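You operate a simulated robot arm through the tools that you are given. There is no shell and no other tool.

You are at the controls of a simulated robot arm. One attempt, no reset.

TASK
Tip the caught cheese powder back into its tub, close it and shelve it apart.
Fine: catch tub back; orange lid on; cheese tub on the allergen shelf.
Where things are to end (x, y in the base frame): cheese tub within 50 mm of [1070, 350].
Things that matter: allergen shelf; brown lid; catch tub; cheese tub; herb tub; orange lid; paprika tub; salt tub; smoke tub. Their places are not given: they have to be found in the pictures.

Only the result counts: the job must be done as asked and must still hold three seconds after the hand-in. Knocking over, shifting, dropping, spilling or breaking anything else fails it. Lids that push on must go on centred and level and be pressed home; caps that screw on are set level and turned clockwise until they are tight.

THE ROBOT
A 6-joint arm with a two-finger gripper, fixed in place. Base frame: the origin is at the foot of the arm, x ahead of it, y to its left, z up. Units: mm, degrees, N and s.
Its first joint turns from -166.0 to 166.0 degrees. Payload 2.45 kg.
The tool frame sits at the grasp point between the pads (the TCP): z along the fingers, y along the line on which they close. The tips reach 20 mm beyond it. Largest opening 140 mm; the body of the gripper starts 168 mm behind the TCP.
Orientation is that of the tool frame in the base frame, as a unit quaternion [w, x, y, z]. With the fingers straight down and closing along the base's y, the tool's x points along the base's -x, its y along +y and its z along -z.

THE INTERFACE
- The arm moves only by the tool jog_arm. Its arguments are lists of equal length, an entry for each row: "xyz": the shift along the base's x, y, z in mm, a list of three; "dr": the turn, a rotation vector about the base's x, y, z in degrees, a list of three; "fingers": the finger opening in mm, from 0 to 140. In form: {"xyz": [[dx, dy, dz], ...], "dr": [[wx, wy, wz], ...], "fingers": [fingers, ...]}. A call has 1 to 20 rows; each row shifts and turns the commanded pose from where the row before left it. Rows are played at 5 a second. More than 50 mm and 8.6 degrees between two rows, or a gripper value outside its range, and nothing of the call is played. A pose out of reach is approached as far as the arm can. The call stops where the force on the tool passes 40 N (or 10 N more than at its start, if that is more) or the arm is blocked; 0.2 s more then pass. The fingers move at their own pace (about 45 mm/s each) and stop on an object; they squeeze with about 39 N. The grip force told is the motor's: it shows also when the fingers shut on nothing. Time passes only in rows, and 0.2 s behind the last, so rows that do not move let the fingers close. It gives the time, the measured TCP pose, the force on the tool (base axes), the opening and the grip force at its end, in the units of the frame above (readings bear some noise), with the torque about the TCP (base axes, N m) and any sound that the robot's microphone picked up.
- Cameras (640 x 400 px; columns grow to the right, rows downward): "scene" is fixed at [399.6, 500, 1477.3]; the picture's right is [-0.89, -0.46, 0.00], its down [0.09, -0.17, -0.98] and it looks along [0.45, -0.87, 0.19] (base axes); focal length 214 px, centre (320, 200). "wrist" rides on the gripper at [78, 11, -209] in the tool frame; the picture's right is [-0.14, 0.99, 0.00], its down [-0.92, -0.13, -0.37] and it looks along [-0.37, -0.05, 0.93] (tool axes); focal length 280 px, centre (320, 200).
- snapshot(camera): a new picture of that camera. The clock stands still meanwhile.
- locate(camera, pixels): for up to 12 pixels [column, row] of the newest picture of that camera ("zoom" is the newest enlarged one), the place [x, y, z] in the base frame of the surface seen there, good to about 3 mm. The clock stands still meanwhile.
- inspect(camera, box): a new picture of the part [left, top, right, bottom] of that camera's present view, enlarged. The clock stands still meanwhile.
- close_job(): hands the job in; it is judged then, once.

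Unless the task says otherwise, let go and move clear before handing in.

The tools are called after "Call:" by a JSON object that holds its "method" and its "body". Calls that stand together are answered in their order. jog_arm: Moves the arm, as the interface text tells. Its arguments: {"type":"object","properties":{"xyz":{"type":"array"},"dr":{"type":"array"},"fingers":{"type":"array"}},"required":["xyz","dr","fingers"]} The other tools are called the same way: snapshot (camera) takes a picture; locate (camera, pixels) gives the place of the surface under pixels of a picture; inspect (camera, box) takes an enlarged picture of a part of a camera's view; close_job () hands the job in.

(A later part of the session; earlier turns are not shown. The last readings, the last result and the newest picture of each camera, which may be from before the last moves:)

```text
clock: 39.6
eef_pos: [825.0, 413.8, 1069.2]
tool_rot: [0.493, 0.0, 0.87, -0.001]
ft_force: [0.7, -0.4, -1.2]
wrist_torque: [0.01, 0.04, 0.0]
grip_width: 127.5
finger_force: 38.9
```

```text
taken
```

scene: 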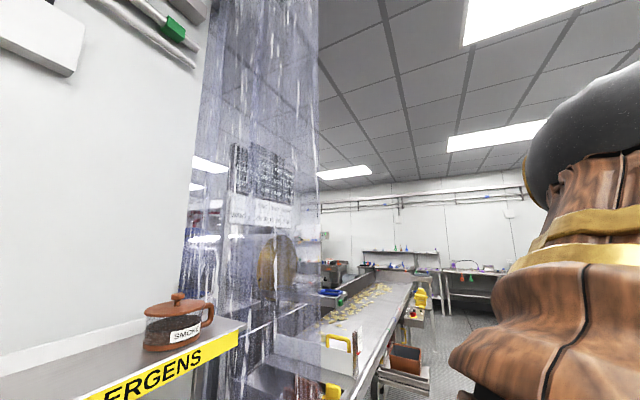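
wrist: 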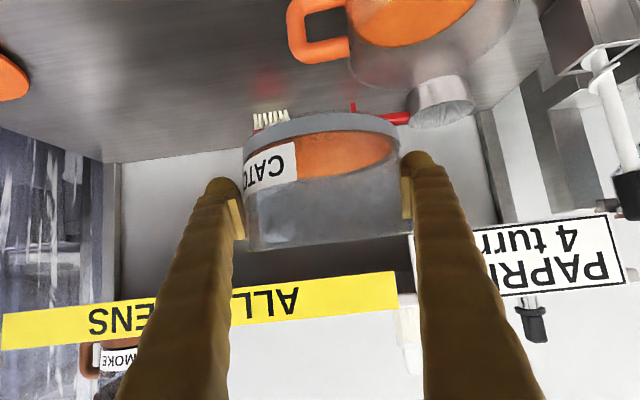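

The cheese tub is visible at the top of the picture (about 350–515, rows 0–88). I'll measure it again from here for the pour alignment.

Call:
{"method": "inspect", "body": {"camera": "wrist", "box": [260, 0, 560, 120]}}

```text
2.13 times, centred on (410, 60) of wrist
```

zoom: 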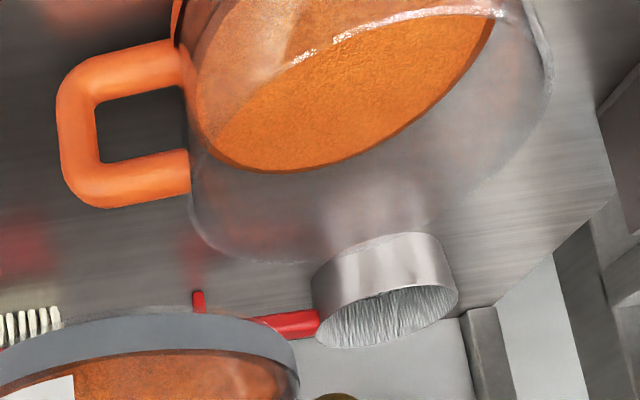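

Call:
{"method": "locate", "body": {"camera": "zoom", "pixels": [[300, 58], [330, 45], [360, 33], [400, 20], [450, 13], [495, 14], [225, 150], [300, 168], [400, 135], [470, 70], [320, 110], [545, 90]]}}

Call:
{"method": "locate", "body": {"camera": "zoom", "pixels": [[195, 200], [205, 235], [250, 258], [300, 262], [440, 215], [500, 165], [535, 120], [190, 160], [180, 50], [70, 110], [125, 60], [120, 190]]}}

```text
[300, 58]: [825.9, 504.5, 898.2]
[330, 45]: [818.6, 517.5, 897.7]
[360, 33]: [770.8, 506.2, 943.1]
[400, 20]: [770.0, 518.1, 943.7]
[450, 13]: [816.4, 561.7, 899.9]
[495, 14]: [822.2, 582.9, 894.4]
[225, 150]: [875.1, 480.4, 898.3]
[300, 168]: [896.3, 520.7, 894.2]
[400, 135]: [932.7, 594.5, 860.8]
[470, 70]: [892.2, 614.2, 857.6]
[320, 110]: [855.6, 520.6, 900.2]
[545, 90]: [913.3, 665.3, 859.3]
```

```text
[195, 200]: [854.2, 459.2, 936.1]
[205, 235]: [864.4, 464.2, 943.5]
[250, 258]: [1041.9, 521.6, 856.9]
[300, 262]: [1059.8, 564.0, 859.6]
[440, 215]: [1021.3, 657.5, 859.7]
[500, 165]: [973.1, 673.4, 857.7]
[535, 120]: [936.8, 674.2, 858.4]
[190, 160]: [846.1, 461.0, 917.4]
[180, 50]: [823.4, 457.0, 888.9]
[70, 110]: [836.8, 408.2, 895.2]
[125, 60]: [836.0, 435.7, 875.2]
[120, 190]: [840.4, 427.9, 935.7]
```

The cheese rim is at z≈944 and the centre at about (835, 523.5). I'll tilt to 40° while keeping the catch tub's lip near y≈500, and then look at the powder.

Call:
{"method": "jog_arm", "body": {"xyz": [[0, 2, 0], [0, 2, 0], [0, 2, 0], [0, 2, 0], [0, 2, 0], [0, 2, 0], [0, 2, 0], [0, 2, 0], [0, 0, 0]], "dr": [[-5, 0, 0], [-5, 0, 0], [-5, 0, 0], [-5, 0, 0], [-5, 0, 0], [-5, 0, 0], [-5, 0, 0], [-5, 0, 0], [0, 0, 0]], "fingers": [115, 115, 115, 115, 115, 115, 115, 115, 115]}}

Call:
{"method": "snapshot", "body": {"camera": "wrist"}}

```text
clock: 41.6
eef_pos: [825.9, 430.4, 1069.7]
tool_rot: [0.462, -0.169, 0.817, -0.3]
ft_force: [-0.5, 0.2, -1.3]
wrist_torque: [0.0, 0.03, -0.04]
grip_width: 127.2
finger_force: 39.5
```

```text
taken
```

wrist: 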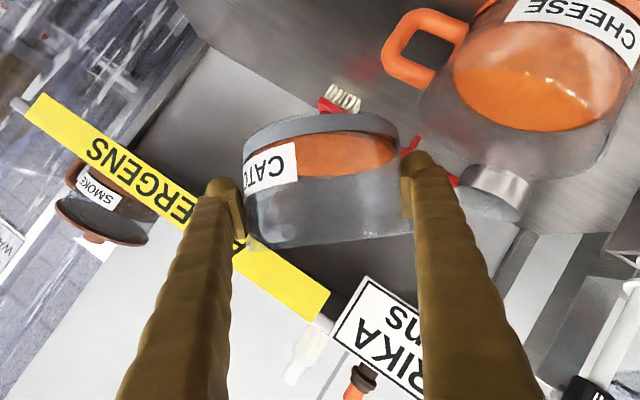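

At 40° of tilt the powder still sits in the tub and the lip is over the cheese side. I'll continue slowly to 80°.

Call:
{"method": "jog_arm", "body": {"xyz": [[0, 0.8, 0], [0, 0.8, 0], [0, 0.8, 0], [0, 0.8, 0], [0, 1.3, 0], [0, 1.3, 0], [0, 1.3, 0], [0, 1.3, 0], [0, 0, 0]], "dr": [[-2.5, 0, 0], [-2.5, 0, 0], [-2.5, 0, 0], [-2.5, 0, 0], [-2.5, 0, 0], [-2.5, 0, 0], [-2.5, 0, 0], [-2.5, 0, 0], [0, 0, 0]], "fingers": [115, 115, 115, 115, 115, 115, 115, 115, 115]}}

Call:
{"method": "snapshot", "body": {"camera": "wrist"}}

Call:
{"method": "inspect", "body": {"camera": "wrist", "box": [220, 80, 640, 300]}}

```text
clock: 43.6
eef_pos: [826.8, 437.8, 1069.3]
tool_rot: [0.427, -0.245, 0.753, -0.437]
ft_force: [-0.3, 0.3, -2.3]
wrist_torque: [0.03, 0.02, -0.02]
grip_width: 127.2
finger_force: 39.3
```

```text
taken
```

wrist: 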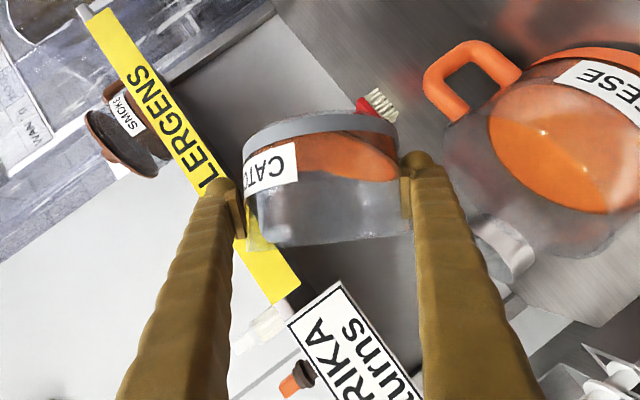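

```text
1.52 times, centred on (430, 190) of wrist
```

zoom: 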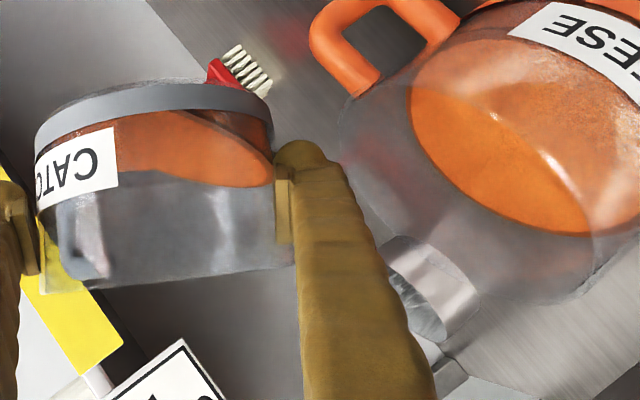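

At 60° the powder is sliding towards the lip side (about 260,170 in the zoom). I'll continue gently to 80°, with the lip held over the cheese mouth.

Call:
{"method": "jog_arm", "body": {"xyz": [[0, 1.8, 0], [0, 1.8, 0], [0, 1.8, 0], [0, 1.8, 0], [0, 2.2, 0], [0, 2.2, 0], [0, 2.2, 0], [0, 2.2, 0], [0, 0, 0], [0, 0, 0]], "dr": [[-2.5, 0, 0], [-2.5, 0, 0], [-2.5, 0, 0], [-2.5, 0, 0], [-2.5, 0, 0], [-2.5, 0, 0], [-2.5, 0, 0], [-2.5, 0, 0], [0, 0, 0], [0, 0, 0]], "fingers": [115, 115, 115, 115, 115, 115, 115, 115, 115, 115]}}

Call:
{"method": "inspect", "body": {"camera": "wrist", "box": [220, 80, 640, 340]}}

```text
clock: 45.8
eef_pos: [826.3, 455.4, 1069.5]
tool_rot: [0.378, -0.317, 0.665, -0.561]
ft_force: [-0.5, 0.8, -1.8]
wrist_torque: [0.04, 0.1, -0.03]
grip_width: 126.8
finger_force: 39.2
```

```text
1.52 times, centred on (430, 210) of wrist
```

zoom: 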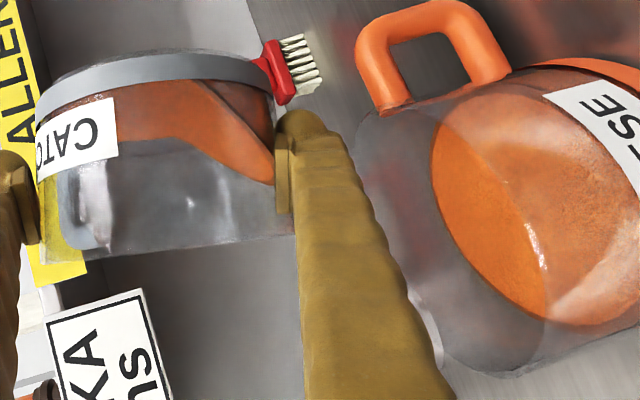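

At 80° the powder has piled along the lower wall, and the tub is still in the same place in the grip. I'll continue to 110° so it runs out over the lip.

Call:
{"method": "jog_arm", "body": {"xyz": [[0, 2.6, 0], [0, 2.6, 0], [0, 2.6, 0], [0, 2.6, 0], [0, 2.8, 0], [0, 2.8, 0], [0, 2.8, 0], [0, 2.8, 0], [0, 0, 0], [0, 0, 0]], "dr": [[-2.5, 0, 0], [-2.5, 0, 0], [-2.5, 0, 0], [-2.5, 0, 0], [-2.5, 0, 0], [-2.5, 0, 0], [-2.5, 0, 0], [-2.5, 0, 0], [0, 0, 0], [0, 0, 0]], "fingers": [115, 115, 115, 115, 115, 115, 115, 115, 115, 115]}}

Call:
{"method": "inspect", "body": {"camera": "wrist", "box": [220, 80, 640, 340]}}

```text
clock: 48.0
eef_pos: [825.3, 478.1, 1070.1]
tool_rot: [-0.316, 0.378, -0.559, 0.667]
ft_force: [-0.2, -1.0, -1.3]
wrist_torque: [0.05, 0.05, 0.0]
grip_width: 126.2
finger_force: 39.1
```

```text
1.52 times, centred on (430, 210) of wrist
```

zoom: 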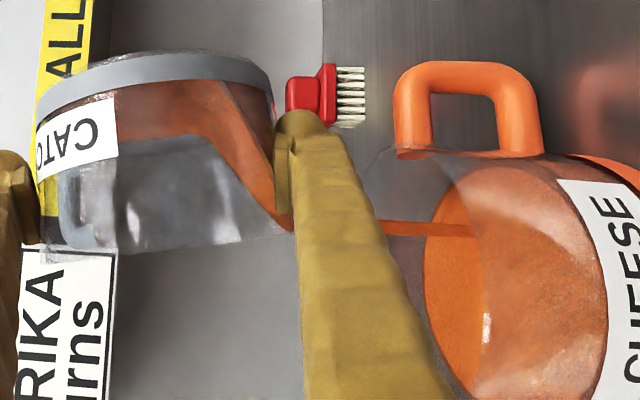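

A stream of powder runs from the lip (290,222) into the cheese tub (430,230), inside its mouth but towards the -y side. I'll shift about 8 mm towards +y, let it flow, and tilt a bit further.

Call:
{"method": "jog_arm", "body": {"xyz": [[0, 3, 0], [0, 3, 0], [0, 2, 0], [0, 0, 0], [0, 0, 0], [0, 3, 0], [0, 3, 0], [0, 3, 0], [0, 3, 0], [0, 0, 0], [0, 0, 0]], "dr": [[0, 0, 0], [0, 0, 0], [0, 0, 0], [0, 0, 0], [0, 0, 0], [-2.5, 0, 0], [-2.5, 0, 0], [-2.5, 0, 0], [-2.5, 0, 0], [0, 0, 0], [0, 0, 0]], "fingers": [115, 115, 115, 115, 115, 115, 115, 115, 115, 115, 115]}}

Call:
{"method": "inspect", "body": {"camera": "wrist", "box": [220, 80, 640, 340]}}

```text
clock: 50.4
eef_pos: [826.1, 496.5, 1068.8]
tool_rot: [-0.282, 0.405, -0.498, 0.713]
ft_force: [-0.3, 0.6, -1.8]
wrist_torque: [0.04, 0.04, -0.01]
grip_width: 126.6
finger_force: 39.5
```

```text
1.52 times, centred on (430, 210) of wrist
```

zoom: 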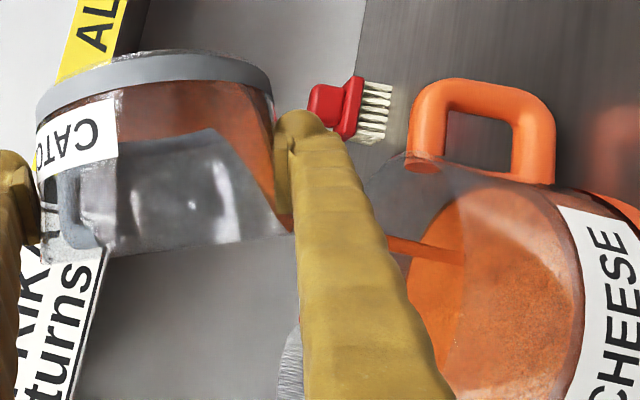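

The stream is well inside the mouth and most of the powder has left. I'll go on to about 127°, raising slightly for finger clearance over the rim.

Call:
{"method": "jog_arm", "body": {"xyz": [[0, 3, 1], [0, 3, 1], [0, 3, 1], [0, 3, 1], [0, 0, 0], [0, 0, 0], [0, 0, 0], [0, 3, 2], [0, 3, 2], [0, 3, 2], [0, 0, 0], [0, 0, 0], [0, 0, 0], [0, 0, 0]], "dr": [[-2.5, 0, 0], [-2.5, 0, 0], [-2.5, 0, 0], [-2.5, 0, 0], [0, 0, 0], [0, 0, 0], [0, 0, 0], [-2.5, 0, 0], [-2.5, 0, 0], [-2.5, 0, 0], [0, 0, 0], [0, 0, 0], [0, 0, 0], [0, 0, 0]], "fingers": [115, 115, 115, 115, 115, 115, 115, 115, 115, 115, 115, 115, 115, 115]}}

Call:
{"method": "inspect", "body": {"camera": "wrist", "box": [220, 80, 640, 340]}}

```text
clock: 53.4
eef_pos: [825.8, 517.4, 1078.3]
tool_rot: [-0.218, 0.442, -0.384, 0.781]
ft_force: [0.5, -0.6, -1.3]
wrist_torque: [0.01, 0.06, 0.0]
grip_width: 126.0
finger_force: 39.3
```

```text
1.52 times, centred on (430, 210) of wrist
```

zoom: 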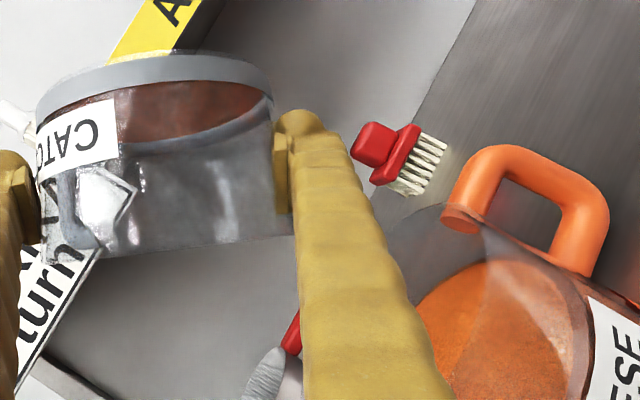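

The stream has stopped and the catch tub looks almost empty. I'll look inside it closely for any remainder.

Call:
{"method": "inspect", "body": {"camera": "wrist", "box": [235, 100, 425, 260]}}

```text
2.50 times, centred on (330, 180) of wrist
```

zoom: 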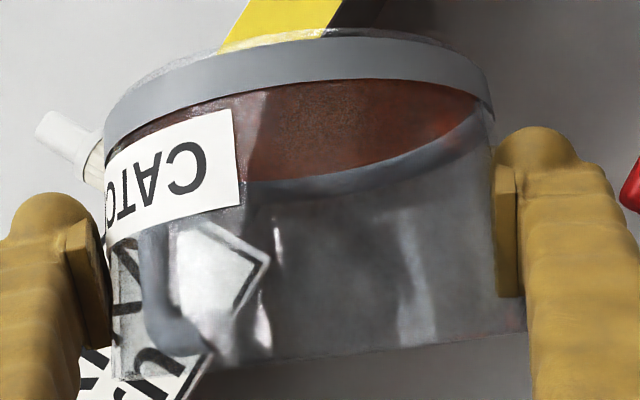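

Only a thin dusty film remains on the base. I'll tilt to about 140° with a small shake to get the last of it out.

Call:
{"method": "jog_arm", "body": {"xyz": [[0, 3, 0], [0, 3, 0], [0, 3, 0], [0, 3, 0], [0, 2, 0], [0, 0, 0], [0, 0, 0], [0, 0, 0], [0, 0, 0], [0, 0, 0], [0, 0, 0], [0, 0, 0], [0, 0, 0]], "dr": [[-2.5, 0, 0], [-2.5, 0, 0], [-2.5, 0, 0], [-2.5, 0, 0], [-2.5, 0, 0], [0, 0, 0], [2, 0, 0], [-2, 0, 0], [2, 0, 0], [-2, 0, 0], [0, 0, 0], [0, 0, 0], [0, 0, 0]], "fingers": [115, 115, 115, 115, 115, 115, 115, 115, 115, 115, 115, 115, 115]}}

Call:
{"method": "inspect", "body": {"camera": "wrist", "box": [235, 100, 425, 260]}}

Call:
{"method": "snapshot", "body": {"camera": "wrist"}}

```text
clock: 56.2
eef_pos: [826.7, 531.8, 1079.6]
tool_rot: [-0.168, 0.464, -0.295, 0.818]
ft_force: [-0.5, 0.0, -1.0]
wrist_torque: [0.02, 0.06, 0.02]
grip_width: 125.8
finger_force: 38.7
```

```text
2.50 times, centred on (330, 180) of wrist
```

zoom: 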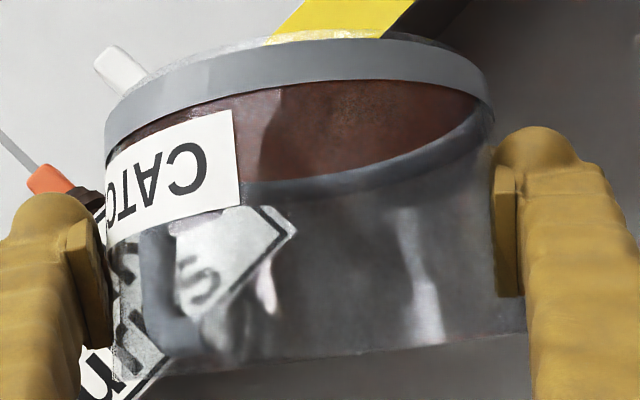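

```text
taken
```

wrist: 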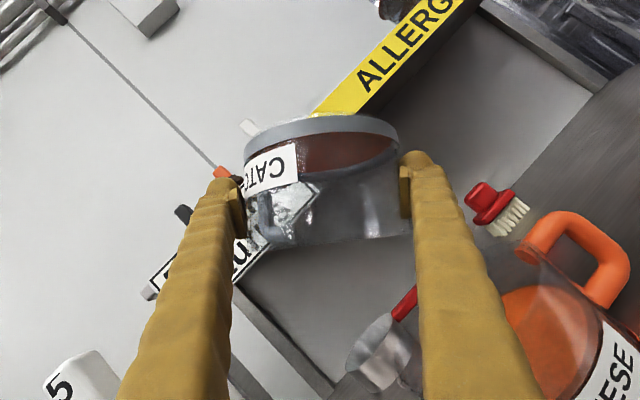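

Only a stained film remains, with no loose powder. I'll roll back upright along the same path.

Call:
{"method": "jog_arm", "body": {"xyz": [[0, -6, 0], [0, -6, 0], [0, -6, 0], [0, -6, 0], [0, -6, 0], [0, -6, 0], [0, -6, 0], [0, -6, 0], [0, -6, 0], [0, -6, 0], [0, -3.5, 0], [0, -3.5, 0], [0, -3.5, 0], [0, -3.5, 0], [0, -3.5, 0], [0, -3.5, 0], [0, -3.5, 0], [0, -3.5, 0], [0, -3.5, 0], [0, -3.5, 0]], "dr": [[5, 0, 0], [5, 0, 0], [5, 0, 0], [5, 0, 0], [5, 0, 0], [5, 0, 0], [5, 0, 0], [5, 0, 0], [5, 0, 0], [5, 0, 0], [5, 0, 0], [5, 0, 0], [5, 0, 0], [5, 0, 0], [5, 0, 0], [5, 0, 0], [5, 0, 0], [5, 0, 0], [5, 0, 0], [5, 0, 0]], "fingers": [115, 115, 115, 115, 115, 115, 115, 115, 115, 115, 115, 115, 115, 115, 115, 115, 115, 115, 115, 115]}}

Call:
{"method": "jog_arm", "body": {"xyz": [[0, -3, 0], [0, -3, 0], [0, -3, 0], [0, -3, 0], [0, -3, 0], [0, -3, 0], [0, -3, 0], [0, -3, 0], [0, 0, 0], [0, 0, 0]], "dr": [[5, 0, 0], [5, 0, 0], [5, 0, 0], [5, 0, 0], [5, 0, 0], [5, 0, 0], [5, 0, 0], [5, 0, 0], [0, 0, 0], [0, 0, 0]], "fingers": [115, 115, 115, 115, 115, 115, 115, 115, 115, 115]}}

Call:
{"method": "snapshot", "body": {"camera": "wrist"}}

```text
clock: 60.4
eef_pos: [825.6, 436.0, 1079.1]
tool_rot: [0.463, -0.168, 0.817, -0.299]
ft_force: [0.6, -0.1, -0.3]
wrist_torque: [0.03, 0.03, 0.0]
grip_width: 125.1
finger_force: 38.8
```

```text
clock: 62.6
eef_pos: [826.3, 413.3, 1078.9]
tool_rot: [0.493, 0.001, 0.87, -0.002]
ft_force: [0.3, -0.3, -1.0]
wrist_torque: [-0.01, 0.03, 0.0]
grip_width: 125.0
finger_force: 38.6
```

```text
taken
```

wrist: 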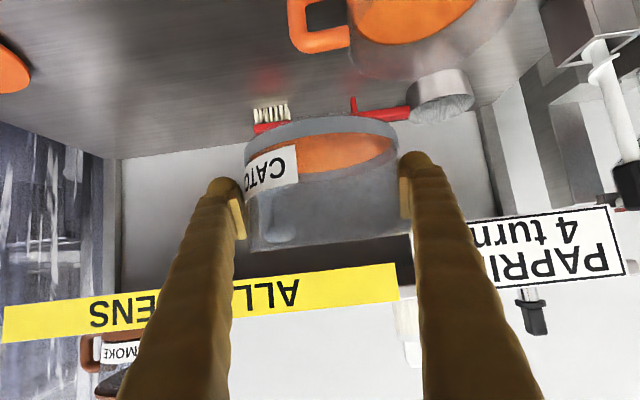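

The inside of the catch tub still looks orange at (345,150). I'll check whether that is a film or a layer by measuring its height against the base.

Call:
{"method": "inspect", "body": {"camera": "wrist", "box": [235, 100, 425, 260]}}

Call:
{"method": "locate", "body": {"camera": "wrist", "pixels": [[320, 150], [345, 145], [370, 145], [345, 155], [390, 30], [420, 20], [400, 10], [320, 130], [350, 165], [310, 165]]}}

```text
2.50 times, centred on (330, 180) of wrist
```

zoom: 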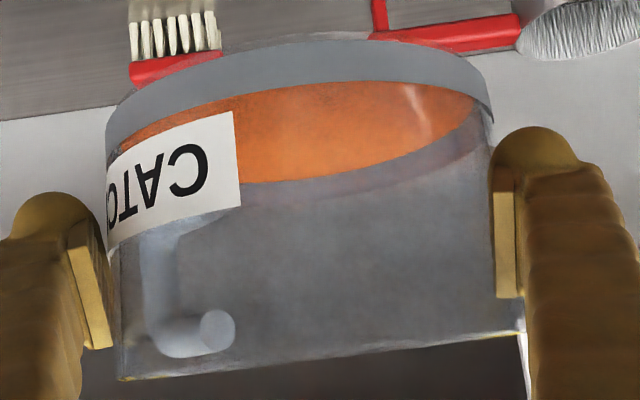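

```text
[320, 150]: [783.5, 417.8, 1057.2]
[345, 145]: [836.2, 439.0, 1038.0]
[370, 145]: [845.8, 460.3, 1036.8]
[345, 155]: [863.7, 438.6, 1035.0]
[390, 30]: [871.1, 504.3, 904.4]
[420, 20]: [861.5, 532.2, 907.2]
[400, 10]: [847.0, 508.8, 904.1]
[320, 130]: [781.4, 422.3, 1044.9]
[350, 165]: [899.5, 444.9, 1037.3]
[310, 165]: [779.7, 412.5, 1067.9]
```

The surface is now 6 mm above the underside, down from 16 mm, and looks like a thin stained floor. The cheese level has risen to about 905. I'll measure the held tub's offset and then return it.

Call:
{"method": "locate", "body": {"camera": "zoom", "pixels": [[115, 115], [140, 98], [180, 80], [220, 67], [270, 56], [320, 50], [370, 50], [420, 58], [455, 70], [480, 85], [215, 330], [165, 270]]}}

```text
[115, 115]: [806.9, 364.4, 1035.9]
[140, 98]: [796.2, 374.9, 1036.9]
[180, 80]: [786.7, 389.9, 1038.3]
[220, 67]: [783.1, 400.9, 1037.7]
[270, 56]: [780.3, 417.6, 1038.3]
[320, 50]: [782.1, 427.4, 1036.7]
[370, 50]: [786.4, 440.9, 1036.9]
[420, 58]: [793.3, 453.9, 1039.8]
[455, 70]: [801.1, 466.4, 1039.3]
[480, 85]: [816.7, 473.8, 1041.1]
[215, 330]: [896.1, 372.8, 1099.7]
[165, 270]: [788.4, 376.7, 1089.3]
```

The tub is held 16 mm ahead of the TCP, having crept about 5 mm, so I'll set it down soon. I'll move back over its original place at (833,284), yaw to -36° and descend to just above the bench.

Call:
{"method": "jog_arm", "body": {"xyz": [[-1, -13, 0], [-1, -16, 0], [-1, -16, 0], [-1, -16, 0], [-1, -16, 0], [-1, -16, 0], [-1, -16, 0], [-1.4, -13.5, 0], [0, 0, -20], [0, 0, -20], [0, 0, -20], [0, 0, -20], [0, 0, -20], [0, 0, -20], [0, 0, -20], [0, 0, -15], [0, 0, 0], [0, 0, 0]], "dr": [[0, 0, -4.5], [0, 0, -4.5], [0, 0, -4.5], [0, 0, -4.5], [0, 0, -4.5], [0, 0, -4.5], [0, 0, -4.5], [0, 0, -4.5], [0, 0, 0], [0, 0, 0], [0, 0, 0], [0, 0, 0], [0, 0, 0], [0, 0, 0], [0, 0, 0], [0, 0, 0], [0, 0, 0], [0, 0, 0]], "fingers": [115, 115, 115, 115, 115, 115, 115, 115, 115, 115, 115, 115, 115, 115, 115, 115, 115, 115]}}

Call:
{"method": "inspect", "body": {"camera": "wrist", "box": [220, 90, 480, 260]}}

```text
clock: 66.4
eef_pos: [817.9, 290.5, 923.2]
tool_rot: [0.468, 0.269, 0.827, -0.154]
ft_force: [0.0, 0.0, 0.4]
wrist_torque: [0.04, 0.04, -0.01]
grip_width: 124.6
finger_force: 39.0
```

```text
2.35 times, centred on (350, 175) of wrist
```

zoom: 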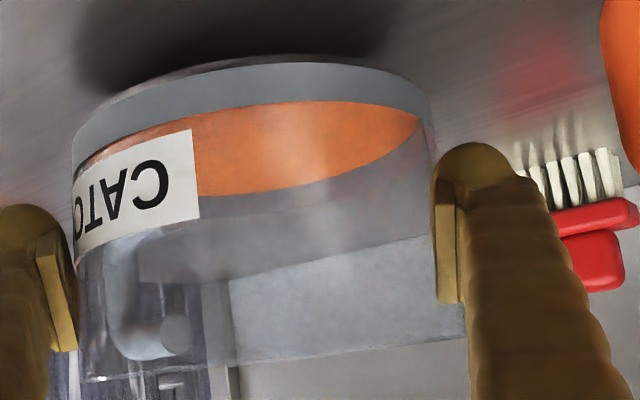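

Call:
{"method": "locate", "body": {"camera": "zoom", "pixels": [[80, 140], [100, 120], [140, 102], [180, 88], [230, 77], [280, 72], [330, 75], [370, 82], [400, 93], [420, 103], [175, 330], [300, 140]]}}

```text
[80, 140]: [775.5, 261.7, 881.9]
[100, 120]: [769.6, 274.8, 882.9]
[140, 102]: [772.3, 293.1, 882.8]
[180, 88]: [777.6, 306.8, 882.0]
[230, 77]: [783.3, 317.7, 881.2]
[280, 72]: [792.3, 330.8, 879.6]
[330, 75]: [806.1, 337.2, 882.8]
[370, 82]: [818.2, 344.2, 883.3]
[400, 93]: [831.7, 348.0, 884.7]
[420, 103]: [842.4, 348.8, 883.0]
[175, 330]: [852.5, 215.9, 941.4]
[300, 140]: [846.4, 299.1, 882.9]
```

The held tub is centred at about (834.5, 283.7), within 2 mm of its old place. I'll make the fine correction and lower until it touches.

Call:
{"method": "jog_arm", "body": {"xyz": [[-1.5, 0.3, -5], [0, 0, -5], [0, 0, -1.5], [0, 0, -1], [0, 0, -1], [0, 0, 0]], "dr": [[0, 0, 0], [0, 0, 0], [0, 0, 0], [0, 0, 0], [0, 0, 0], [0, 0, 0]], "fingers": [115, 115, 115, 115, 115, 115]}}

```text
clock: 67.8
eef_pos: [818.0, 290.8, 910.0]
tool_rot: [0.469, 0.268, 0.827, -0.153]
ft_force: [-0.6, 0.3, -1.7]
wrist_torque: [0.03, 0.0, -0.01]
grip_width: 124.5
finger_force: 38.8
```

Call:
{"method": "jog_arm", "body": {"xyz": [[0, 0, -1], [0, 0, 0]], "dr": [[0, 0, 0], [0, 0, 0]], "fingers": [115, 115]}}

Call:
{"method": "inspect", "body": {"camera": "wrist", "box": [220, 90, 480, 260]}}

```text
clock: 68.4
eef_pos: [815.9, 290.4, 909.0]
tool_rot: [0.469, 0.269, 0.828, -0.153]
ft_force: [0.3, 0.1, -1.4]
wrist_torque: [0.02, 0.04, 0.0]
grip_width: 124.5
finger_force: 38.3
```

```text
2.35 times, centred on (350, 175) of wrist
```

zoom: 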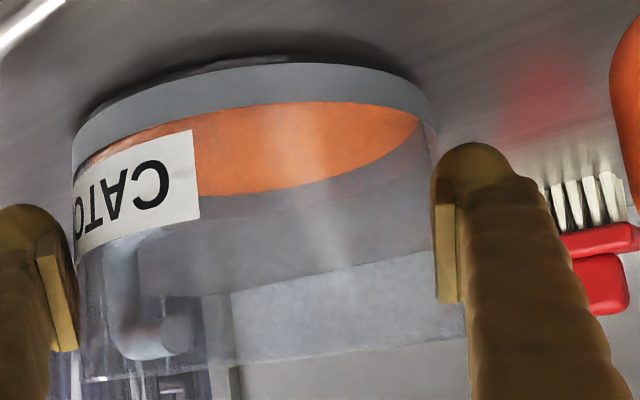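

No contact yet: the vertical force is still about -1.5 N. I'll keep lowering in 1 mm steps.

Call:
{"method": "jog_arm", "body": {"xyz": [[0, 0, -1], [0, 0, -0.5], [0, 0, 0]], "dr": [[0, 0, 0], [0, 0, 0], [0, 0, 0]], "fingers": [115, 115, 115]}}

Call:
{"method": "jog_arm", "body": {"xyz": [[0, 0, -0.7], [0, 0, 0]], "dr": [[0, 0, 0], [0, 0, 0]], "fingers": [115, 115]}}

Call:
{"method": "jog_arm", "body": {"xyz": [[0, 0, -0.7], [0, 0, 0]], "dr": [[0, 0, 0], [0, 0, 0]], "fingers": [115, 115]}}

```text
clock: 69.2
eef_pos: [816.0, 291.1, 909.1]
tool_rot: [0.468, 0.269, 0.827, -0.154]
ft_force: [-0.4, 0.3, -0.9]
wrist_torque: [0.02, 0.02, 0.0]
grip_width: 124.3
finger_force: 38.7
```

```text
clock: 69.8
eef_pos: [815.0, 289.9, 907.2]
tool_rot: [0.469, 0.268, 0.827, -0.153]
ft_force: [1.0, 0.6, -0.4]
wrist_torque: [0.0, 0.07, -0.01]
grip_width: 124.0
finger_force: 39.0
```

```text
clock: 70.4
eef_pos: [815.0, 290.7, 907.3]
tool_rot: [0.468, 0.268, 0.828, -0.153]
ft_force: [-1.8, -0.4, 4.4]
wrist_torque: [0.19, -0.32, 0.04]
grip_width: 124.5
finger_force: 38.9
```

It touched down (+4.4 N). I'll open just enough to release and check that the tub stays put.

Call:
{"method": "jog_arm", "body": {"xyz": [[0, 0, 0], [0, 0, 0], [0, 0, 0], [0, 0, 0]], "dr": [[0, 0, 0], [0, 0, 0], [0, 0, 0], [0, 0, 0]], "fingers": [128, 133, 136, 136]}}

Call:
{"method": "inspect", "body": {"camera": "wrist", "box": [220, 90, 480, 260]}}

```text
clock: 71.4
eef_pos: [814.7, 290.9, 907.1]
tool_rot: [0.469, 0.269, 0.827, -0.154]
ft_force: [-0.3, -0.4, 0.6]
wrist_torque: [-0.04, 0.01, 0.01]
grip_width: 135.9
finger_force: 0.0
```

```text
2.35 times, centred on (350, 175) of wrist
```

zoom: 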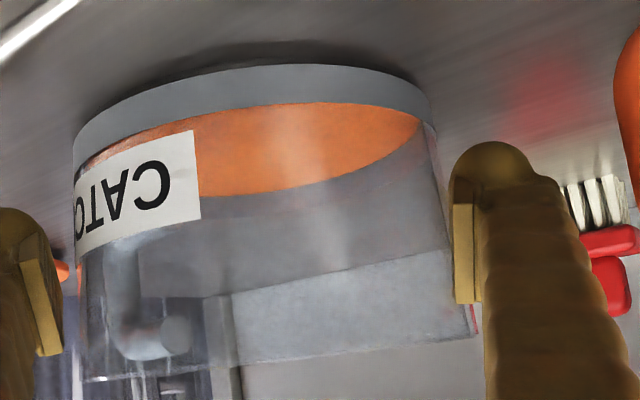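

The tub is released and standing. I'll back straight out along the approach line and measure where it stands.

Call:
{"method": "jog_arm", "body": {"xyz": [[-8.1, 5.9, 0], [-16.2, 11.7, 0], [-16.2, 11.7, 0], [-16.2, 11.7, 0], [-16.2, 11.7, 0], [-16.2, 11.7, 0], [-16.2, 11.7, 0], [-16.2, 11.7, 0], [-16.2, 11.7, 30], [0, 0, 30], [0, 0, 30], [0, 0, 30], [0, 0, 0]], "dr": [[0, 0, 0], [0, 0, 0], [0, 0, 0], [0, 0, 0], [0, 0, 0], [0, 0, 0], [0, 0, 0], [0, 0, 0], [0, 0, 0], [0, 0, 0], [0, 0, 0], [0, 0, 0], [0, 0, 0]], "fingers": [136, 136, 136, 136, 136, 136, 136, 136, 140, 140, 140, 140, 140]}}

Call:
{"method": "snapshot", "body": {"camera": "wrist"}}

```text
clock: 74.2
eef_pos: [680.7, 387.5, 1026.3]
tool_rot: [0.469, 0.269, 0.827, -0.155]
ft_force: [0.4, 0.0, 0.0]
wrist_torque: [-0.01, 0.02, 0.03]
grip_width: 139.8
finger_force: 0.0
```

```text
taken
```

wrist: 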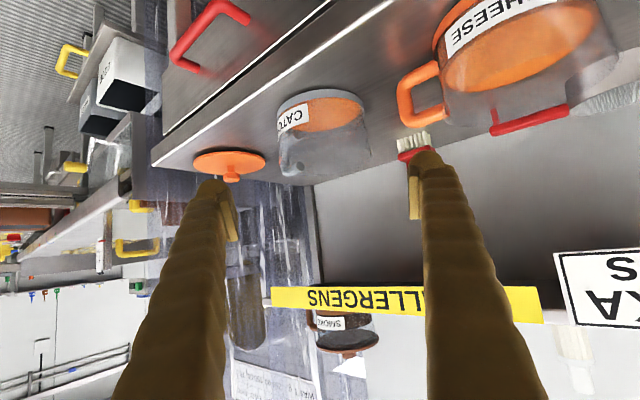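

Call:
{"method": "inspect", "body": {"camera": "wrist", "box": [180, 70, 400, 200]}}

```text
2.91 times, centred on (290, 135) of wrist
```

zoom: 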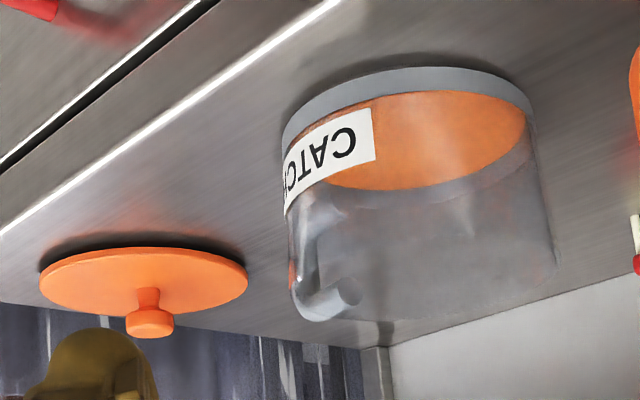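

Call:
{"method": "locate", "body": {"camera": "zoom", "pixels": [[290, 130], [305, 115], [330, 100], [360, 89], [400, 80], [440, 77], [480, 82], [510, 92], [527, 105], [440, 150], [480, 125], [345, 293]]}}

Call:
{"method": "locate", "body": {"camera": "zoom", "pixels": [[150, 322], [135, 318], [165, 318], [150, 298], [150, 333], [45, 285], [70, 265], [110, 253], [160, 250], [210, 258], [240, 270], [200, 300]]}}

```text
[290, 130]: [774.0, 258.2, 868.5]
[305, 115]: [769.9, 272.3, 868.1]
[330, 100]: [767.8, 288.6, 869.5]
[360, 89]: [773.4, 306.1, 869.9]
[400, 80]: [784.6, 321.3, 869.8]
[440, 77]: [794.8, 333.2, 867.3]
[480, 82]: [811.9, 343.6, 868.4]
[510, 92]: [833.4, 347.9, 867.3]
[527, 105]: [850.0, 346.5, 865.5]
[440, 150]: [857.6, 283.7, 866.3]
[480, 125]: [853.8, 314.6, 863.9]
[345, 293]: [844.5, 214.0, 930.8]
```

```text
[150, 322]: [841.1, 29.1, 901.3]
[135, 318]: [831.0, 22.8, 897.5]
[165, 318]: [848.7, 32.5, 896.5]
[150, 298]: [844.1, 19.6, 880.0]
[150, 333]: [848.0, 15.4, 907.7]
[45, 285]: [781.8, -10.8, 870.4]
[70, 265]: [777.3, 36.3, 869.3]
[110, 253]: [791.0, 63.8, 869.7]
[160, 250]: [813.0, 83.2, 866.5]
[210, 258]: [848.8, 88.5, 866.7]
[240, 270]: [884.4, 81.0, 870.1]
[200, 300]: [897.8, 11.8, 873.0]
```

The catch tub is back at about (833, 284). The lid is centred near (845, 20), its disc top at about z 873 and its knob between roughly z 893 and 908. I'll move in front of the lid with the tool pointing along +x to measure the knob more precisely.

Call:
{"method": "jog_arm", "body": {"xyz": [[2, -40, -6], [2, -41, -6], [2, -41, -6], [2, -41, -6], [2, -41, -6], [2, -41, -6], [2, -41, -6], [2, -41, -6], [3, -40, -6], [0, 0, 0], [0, 0, 0]], "dr": [[0, 0, 4.03], [0, 0, 4.03], [0, 0, 4.03], [0, 0, 4.03], [0, 0, 4.03], [0, 0, 4.03], [0, 0, 4.03], [0, 0, 4.03], [0, 0, 4.03], [0, 0, 0], [0, 0, 0]], "fingers": [140, 140, 140, 140, 140, 140, 140, 140, 140, 140, 140]}}

Call:
{"method": "snapshot", "body": {"camera": "wrist"}}

Call:
{"method": "inspect", "body": {"camera": "wrist", "box": [230, 70, 410, 190]}}

```text
clock: 76.6
eef_pos: [713.4, 49.2, 983.1]
tool_rot: [0.493, 0.014, 0.87, -0.011]
ft_force: [-0.1, -0.6, -0.7]
wrist_torque: [0.0, -0.04, 0.0]
grip_width: 140.0
finger_force: 0.1
out of reach, approached as far as the arm can: row 8, 9
```

```text
taken
```

wrist: 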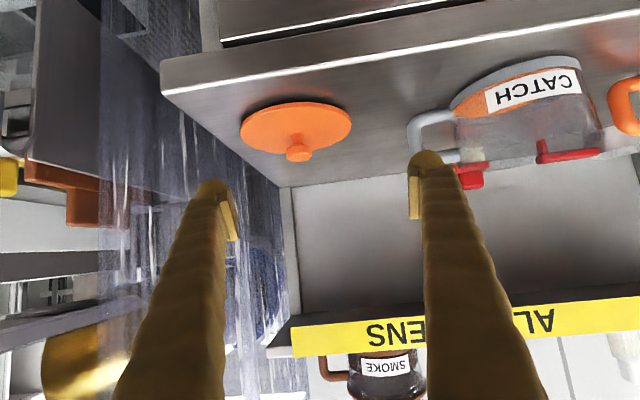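

```text
3.33 times, centred on (320, 130) of wrist
```

zoom: 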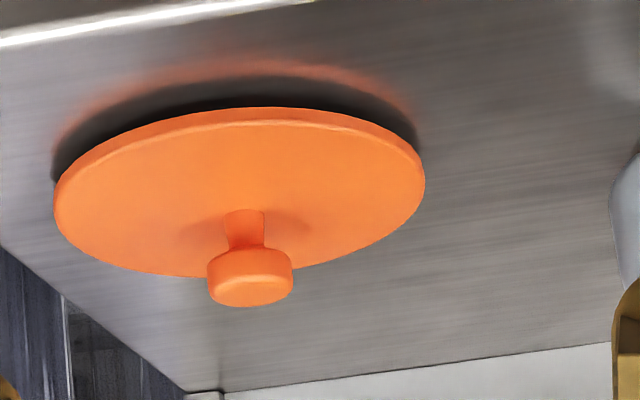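

The knob shows clearly at about (250, 278) in the zoom. I'll measure it and the lid rim.

Call:
{"method": "locate", "body": {"camera": "zoom", "pixels": [[250, 290], [250, 265], [213, 275], [287, 275], [245, 220], [250, 303], [240, 115], [62, 195], [418, 170], [130, 140], [350, 130], [250, 252]]}}

Call:
{"method": "locate", "body": {"camera": "zoom", "pixels": [[220, 255], [280, 255], [220, 298], [280, 298], [230, 222], [263, 222], [120, 260], [340, 250], [80, 165], [400, 150], [180, 120], [300, 115]]}}

```text
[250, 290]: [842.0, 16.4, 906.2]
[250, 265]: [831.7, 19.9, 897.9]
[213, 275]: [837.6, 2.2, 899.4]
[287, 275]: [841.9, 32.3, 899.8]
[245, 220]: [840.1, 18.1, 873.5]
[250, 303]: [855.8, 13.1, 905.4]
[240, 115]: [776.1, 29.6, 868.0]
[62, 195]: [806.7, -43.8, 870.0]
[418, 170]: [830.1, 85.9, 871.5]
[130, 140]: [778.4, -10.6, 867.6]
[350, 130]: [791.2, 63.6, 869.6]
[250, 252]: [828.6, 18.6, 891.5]
```

```text
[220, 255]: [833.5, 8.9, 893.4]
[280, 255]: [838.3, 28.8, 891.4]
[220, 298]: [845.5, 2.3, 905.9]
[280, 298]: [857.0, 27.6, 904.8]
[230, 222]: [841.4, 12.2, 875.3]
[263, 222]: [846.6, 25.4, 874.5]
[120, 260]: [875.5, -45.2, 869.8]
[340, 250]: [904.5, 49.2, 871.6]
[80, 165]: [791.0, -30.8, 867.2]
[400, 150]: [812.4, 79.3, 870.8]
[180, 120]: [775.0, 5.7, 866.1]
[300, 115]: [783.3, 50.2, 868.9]
```

The lid's centre fits at (844.5, 17). Its knob head is about 30 mm wide at z 890–907, with a narrower neck below it. I'll pitch the tool to about 60° below horizontal above the lid, with a smaller opening, for the knob grasp.

Call:
{"method": "jog_arm", "body": {"xyz": [[16, -6, 20], [16, -6, 20], [16, -6, 20], [16, -6, 20], [16, -8, 0], [0, 0, 0], [0, 0, 0]], "dr": [[0, 7, 0], [0, 7, 0], [0, 7, 0], [0, 7, 0], [0, 0, 2], [0, 0, 0], [0, 0, 0]], "fingers": [120, 100, 90, 80, 80, 80, 80]}}

Call:
{"method": "snapshot", "body": {"camera": "wrist"}}

```text
clock: 78.2
eef_pos: [779.9, 2.1, 1043.0]
tool_rot: [0.354, -0.005, 0.935, -0.031]
ft_force: [-1.5, 0.4, -0.3]
wrist_torque: [-0.02, 0.0, -0.02]
grip_width: 79.9
finger_force: 0.2
out of reach, approached as far as the arm can: row 3, 4
```

```text
taken
```

wrist: 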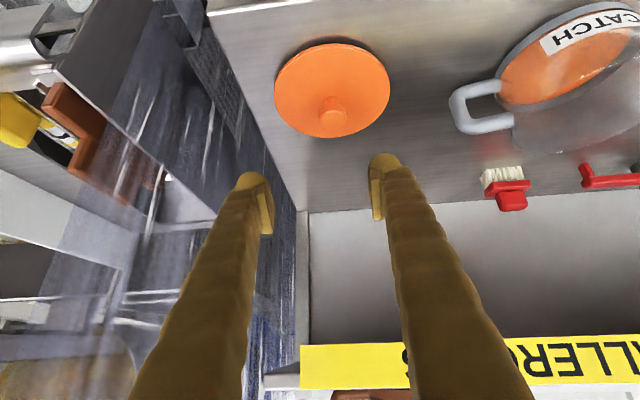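

The arm came up short on two rows, leaving the tool pitched about 48° and rolled 3.5° off level. I'll level it and continue the pitch from here.

Call:
{"method": "jog_arm", "body": {"xyz": [[0, 0, 0], [5, 4, 0], [5, 4, 0], [5, 4, 0], [0, 0, 0]], "dr": [[3.5, 0, 0], [0, 4, 0], [0, 4, 0], [0, 3.5, 0], [0, 0, 0]], "fingers": [80, 80, 80, 80, 80]}}

Call:
{"method": "snapshot", "body": {"camera": "scene"}}

```text
clock: 79.4
eef_pos: [793.7, 11.0, 1040.5]
tool_rot: [0.258, 0.007, 0.966, -0.003]
ft_force: [-0.1, -0.4, -0.2]
wrist_torque: [0.03, -0.01, -0.01]
grip_width: 79.9
finger_force: 0.0
out of reach, approached as far as the arm can: row 2
```

```text
taken
```

scene: 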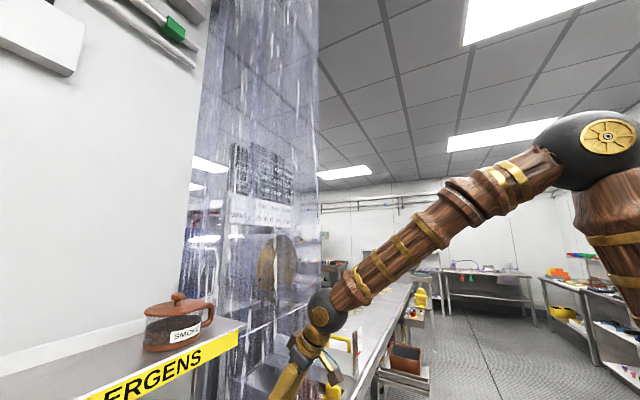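

The tool is now level at 60° pitch. I'll approach the knob along the tool axis, stopping 60 mm short to check alignment.

Call:
{"method": "jog_arm", "body": {"xyz": [[4.2, 1.2, -17.5], [4.2, 1.2, -17.5], [4.2, 1.2, -17.5], [4.2, 1.2, -17.5], [4, 1.2, -17.5], [0, 0, 0]], "dr": [[0, 0, 0], [0, 0, 0], [0, 0, 0], [0, 0, 0], [0, 0, 0], [0, 0, 0]], "fingers": [80, 80, 80, 80, 80, 80]}}

Call:
{"method": "snapshot", "body": {"camera": "wrist"}}

Call:
{"method": "inspect", "body": {"camera": "wrist", "box": [230, 40, 430, 240]}}

```text
clock: 80.8
eef_pos: [812.6, 16.5, 955.7]
tool_rot: [0.258, 0.007, 0.966, -0.003]
ft_force: [0.8, -1.4, 0.2]
wrist_torque: [-0.01, -0.01, -0.02]
grip_width: 80.0
finger_force: 0.1
```

```text
taken
```

wrist: 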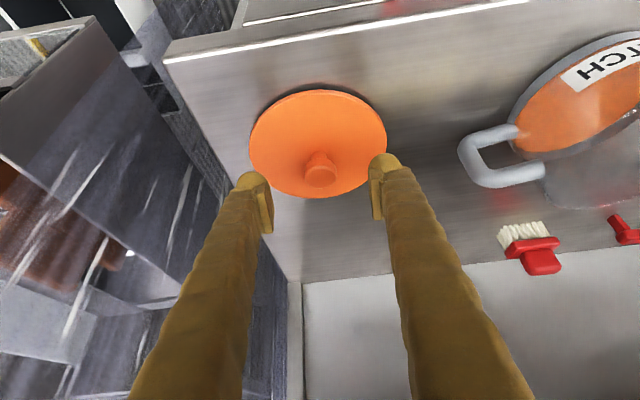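

```text
2.00 times, centred on (330, 140) of wrist
```

zoom: 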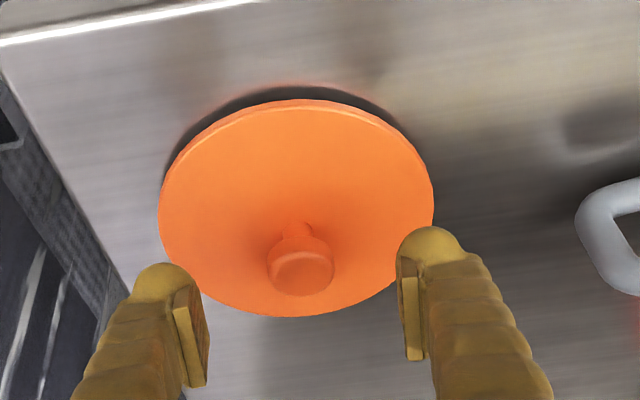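

Call:
{"method": "locate", "body": {"camera": "zoom", "pixels": [[162, 210], [185, 160], [230, 120], [300, 105], [360, 118], [410, 160], [430, 205], [300, 312], [230, 295], [370, 300], [302, 275], [275, 270]]}}

Call:
{"method": "locate", "body": {"camera": "zoom", "pixels": [[330, 270], [300, 290], [300, 245], [302, 262], [200, 340], [190, 360], [402, 300], [410, 330], [170, 290], [400, 260]]}}

```text
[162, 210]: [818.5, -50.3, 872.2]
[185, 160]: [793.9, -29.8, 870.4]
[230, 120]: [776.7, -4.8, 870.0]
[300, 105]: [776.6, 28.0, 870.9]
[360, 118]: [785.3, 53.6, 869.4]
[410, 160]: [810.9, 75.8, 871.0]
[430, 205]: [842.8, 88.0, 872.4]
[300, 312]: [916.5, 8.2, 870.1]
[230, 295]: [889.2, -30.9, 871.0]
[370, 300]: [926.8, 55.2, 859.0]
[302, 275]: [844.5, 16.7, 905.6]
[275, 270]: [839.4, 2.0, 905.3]
```

```text
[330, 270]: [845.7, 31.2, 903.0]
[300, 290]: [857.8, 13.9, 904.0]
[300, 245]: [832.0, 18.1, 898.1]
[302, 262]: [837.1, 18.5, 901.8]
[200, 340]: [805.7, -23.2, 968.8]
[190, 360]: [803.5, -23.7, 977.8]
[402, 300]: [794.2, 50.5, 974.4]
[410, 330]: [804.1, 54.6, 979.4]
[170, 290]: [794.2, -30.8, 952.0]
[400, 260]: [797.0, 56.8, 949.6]
```

The knob is at (845, 16.7), centred between the pads. I'll move in to z 905, keeping the tips just above the lid disc at 872.

Call:
{"method": "jog_arm", "body": {"xyz": [[7.6, 0, -12.7], [7.6, 0.1, -12.7], [7.6, 0.1, -12.7], [7.6, 0, -12.6], [0, 0, 0], [0, 0, 0]], "dr": [[0, 0, 0], [0, 0, 0], [0, 0, 0], [0, 0, 0], [0, 0, 0], [0, 0, 0]], "fingers": [80, 80, 80, 80, 80, 80]}}

Call:
{"method": "inspect", "body": {"camera": "wrist", "box": [230, 40, 430, 240]}}

```text
clock: 82.2
eef_pos: [844.6, 16.4, 903.5]
tool_rot: [0.258, 0.006, 0.966, -0.003]
ft_force: [0.3, 0.2, -0.7]
wrist_torque: [0.01, 0.0, -0.04]
grip_width: 80.0
finger_force: 0.0
```

```text
2.00 times, centred on (330, 140) of wrist
```

zoom: 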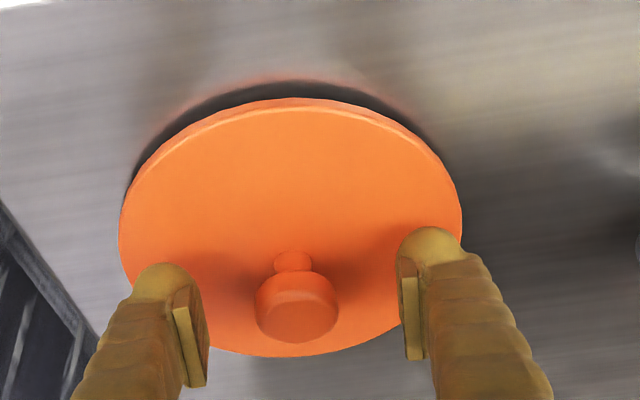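

The knob sits between the pads at about (297,310). I'll close on it.

Call:
{"method": "jog_arm", "body": {"xyz": [[0, 0, 0], [0, 0, 0], [0, 0, 0], [0, 0, 0], [0, 0, 0], [0, 0, 0], [0, 0, 0], [0, 0, 0]], "dr": [[0, 0, 0], [0, 0, 0], [0, 0, 0], [0, 0, 0], [0, 0, 0], [0, 0, 0], [0, 0, 0], [0, 0, 0]], "fingers": [65, 50, 40, 34, 30, 25, 20, 20]}}

Call:
{"method": "inspect", "body": {"camera": "wrist", "box": [230, 40, 430, 240]}}

```text
clock: 84.0
eef_pos: [844.2, 17.6, 903.0]
tool_rot: [0.258, 0.008, 0.966, -0.003]
ft_force: [0.5, 0.0, 0.1]
wrist_torque: [0.01, -0.03, -0.03]
grip_width: 30.7
finger_force: 38.9
```

```text
2.00 times, centred on (330, 140) of wrist
```

zoom: 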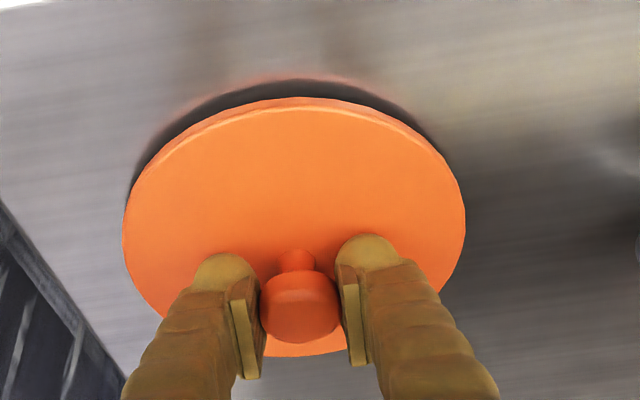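

The knob is gripped at 30.7 mm. I'll lift the lid a little and check that it stays level.

Call:
{"method": "jog_arm", "body": {"xyz": [[0, 0, 5], [0, 0, 10], [0, 0, 15], [0, 0, 20], [0, 0, 20], [0, 0, 0], [0, 0, 0]], "dr": [[0, 0, 0], [0, 0, 0], [0, 0, 0], [0, 0, 0], [0, 0, 0], [0, 0, 0], [0, 0, 0]], "fingers": [20, 20, 20, 20, 20, 20, 20]}}

Call:
{"method": "inspect", "body": {"camera": "wrist", "box": [230, 40, 430, 240]}}

```text
clock: 85.6
eef_pos: [842.5, 18.6, 973.1]
tool_rot: [0.258, 0.007, 0.966, -0.002]
ft_force: [1.0, 0.5, -0.3]
wrist_torque: [0.0, 0.03, -0.01]
grip_width: 30.8
finger_force: 39.3
```

```text
2.00 times, centred on (330, 140) of wrist
```

zoom: 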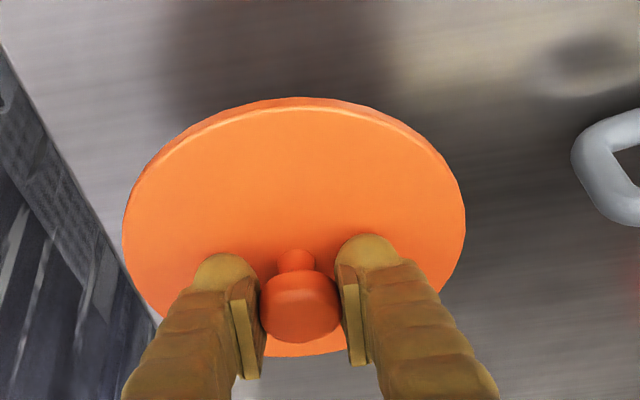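

The lid is held firmly in the same attitude. I'll check its level and its centre relative to the tool.

Call:
{"method": "locate", "body": {"camera": "zoom", "pixels": [[127, 225], [160, 165], [215, 120], [300, 103], [380, 118], [430, 155], [460, 210], [150, 290], [300, 280], [300, 318], [290, 140], [455, 240]]}}

```text
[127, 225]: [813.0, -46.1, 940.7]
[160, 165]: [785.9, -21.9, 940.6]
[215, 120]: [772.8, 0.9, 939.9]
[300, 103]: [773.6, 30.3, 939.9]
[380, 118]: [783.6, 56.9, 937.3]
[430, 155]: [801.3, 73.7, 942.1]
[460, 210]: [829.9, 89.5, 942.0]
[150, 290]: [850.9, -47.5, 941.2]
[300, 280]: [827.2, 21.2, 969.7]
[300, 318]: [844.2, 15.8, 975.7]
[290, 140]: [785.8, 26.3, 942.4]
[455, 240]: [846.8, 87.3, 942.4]
```

The lid is level at z≈941 and centred under the TCP. I'll raise it and carry it over to above the cheese tub.

Call:
{"method": "jog_arm", "body": {"xyz": [[0, 0, 25], [0, 0, 30], [0, 0, 32], [0, 20, 0], [0, 35, 0], [0, 37, 0], [0, 37, 0], [0, 37, 0], [0, 37, 0], [0, 37, 0], [0, 37, 0], [-1, 37, 0], [-1, 37, 0], [-1, 37, 0], [-1, 37, 0], [-1, 37, 0], [-1, 37, 0], [-1, 26, 0], [0, 0, 0], [0, 0, 0]], "dr": [[0, 0, 0], [0, 0, 0], [0, 0, 0], [0, 0, 0], [0, 0, 0], [0, 0, 0], [0, 0, 0], [0, 0, 0], [0, 0, 0], [0, 0, 0], [0, 0, 0], [0, 0, 0], [0, 0, 0], [0, 0, 0], [0, 0, 0], [0, 0, 0], [0, 0, 0], [0, 0, 0], [0, 0, 0], [0, 0, 0]], "fingers": [20, 20, 20, 20, 20, 20, 20, 20, 20, 20, 20, 20, 20, 20, 20, 20, 20, 20, 20, 20]}}

Call:
{"method": "snapshot", "body": {"camera": "wrist"}}

```text
clock: 89.8
eef_pos: [837.6, 544.2, 1061.0]
tool_rot: [0.258, 0.008, 0.966, -0.003]
ft_force: [0.0, 0.3, -0.2]
wrist_torque: [-0.01, -0.03, -0.01]
grip_width: 30.6
finger_force: 39.1
```

```text
taken
```

wrist: 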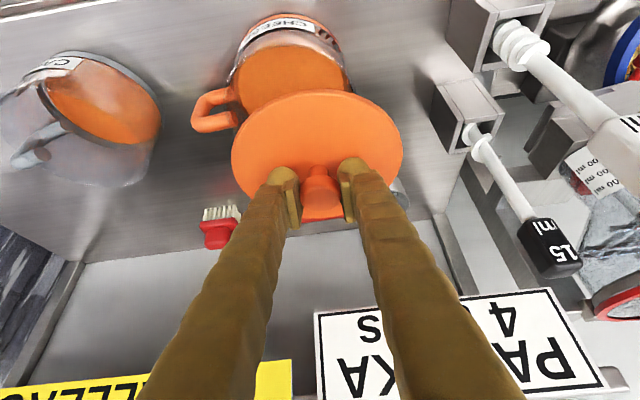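

The arm stopped at y=544, slightly past the tub. The front of the cheese tub (about 235–345, rows 15–105) is visible, so I'll measure it from here for precise centring.

Call:
{"method": "inspect", "body": {"camera": "wrist", "box": [180, 0, 420, 150]}}

```text
2.67 times, centred on (300, 75) of wrist
```

zoom: 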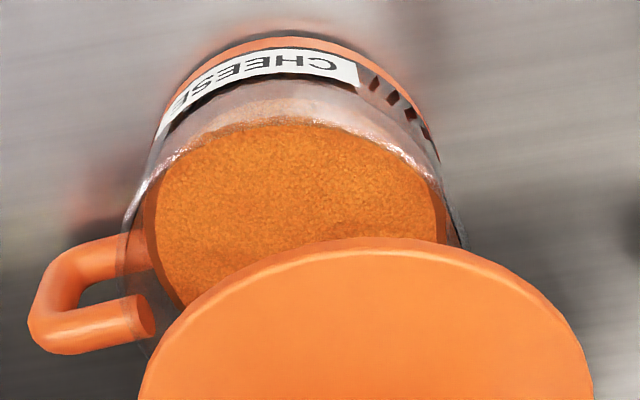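

Call:
{"method": "locate", "body": {"camera": "zoom", "pixels": [[158, 170], [180, 150], [220, 130], [270, 120], [320, 119], [360, 127], [400, 146], [430, 172], [210, 62], [280, 42], [350, 56], [400, 95]]}}

Call:
{"method": "locate", "body": {"camera": "zoom", "pixels": [[185, 105], [250, 65], [320, 65], [355, 75], [150, 160], [130, 215], [455, 220], [462, 240], [90, 330], [60, 270], [300, 180], [250, 220]]}}

```text
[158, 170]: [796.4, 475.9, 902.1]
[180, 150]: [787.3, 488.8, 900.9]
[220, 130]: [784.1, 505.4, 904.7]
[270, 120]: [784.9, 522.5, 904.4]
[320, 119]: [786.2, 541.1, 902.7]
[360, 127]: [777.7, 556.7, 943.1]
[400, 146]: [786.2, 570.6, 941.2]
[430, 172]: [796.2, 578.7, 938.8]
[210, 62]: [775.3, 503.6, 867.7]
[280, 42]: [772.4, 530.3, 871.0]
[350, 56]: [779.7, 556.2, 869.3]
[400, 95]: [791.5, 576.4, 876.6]
```

```text
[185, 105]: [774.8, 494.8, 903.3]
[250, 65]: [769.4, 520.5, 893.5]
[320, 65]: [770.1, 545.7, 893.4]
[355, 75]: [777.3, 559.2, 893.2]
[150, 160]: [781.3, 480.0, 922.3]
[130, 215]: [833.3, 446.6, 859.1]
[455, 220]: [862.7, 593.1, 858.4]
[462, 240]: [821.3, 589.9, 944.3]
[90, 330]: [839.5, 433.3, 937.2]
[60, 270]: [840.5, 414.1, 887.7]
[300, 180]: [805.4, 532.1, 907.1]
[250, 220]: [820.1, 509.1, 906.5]
```

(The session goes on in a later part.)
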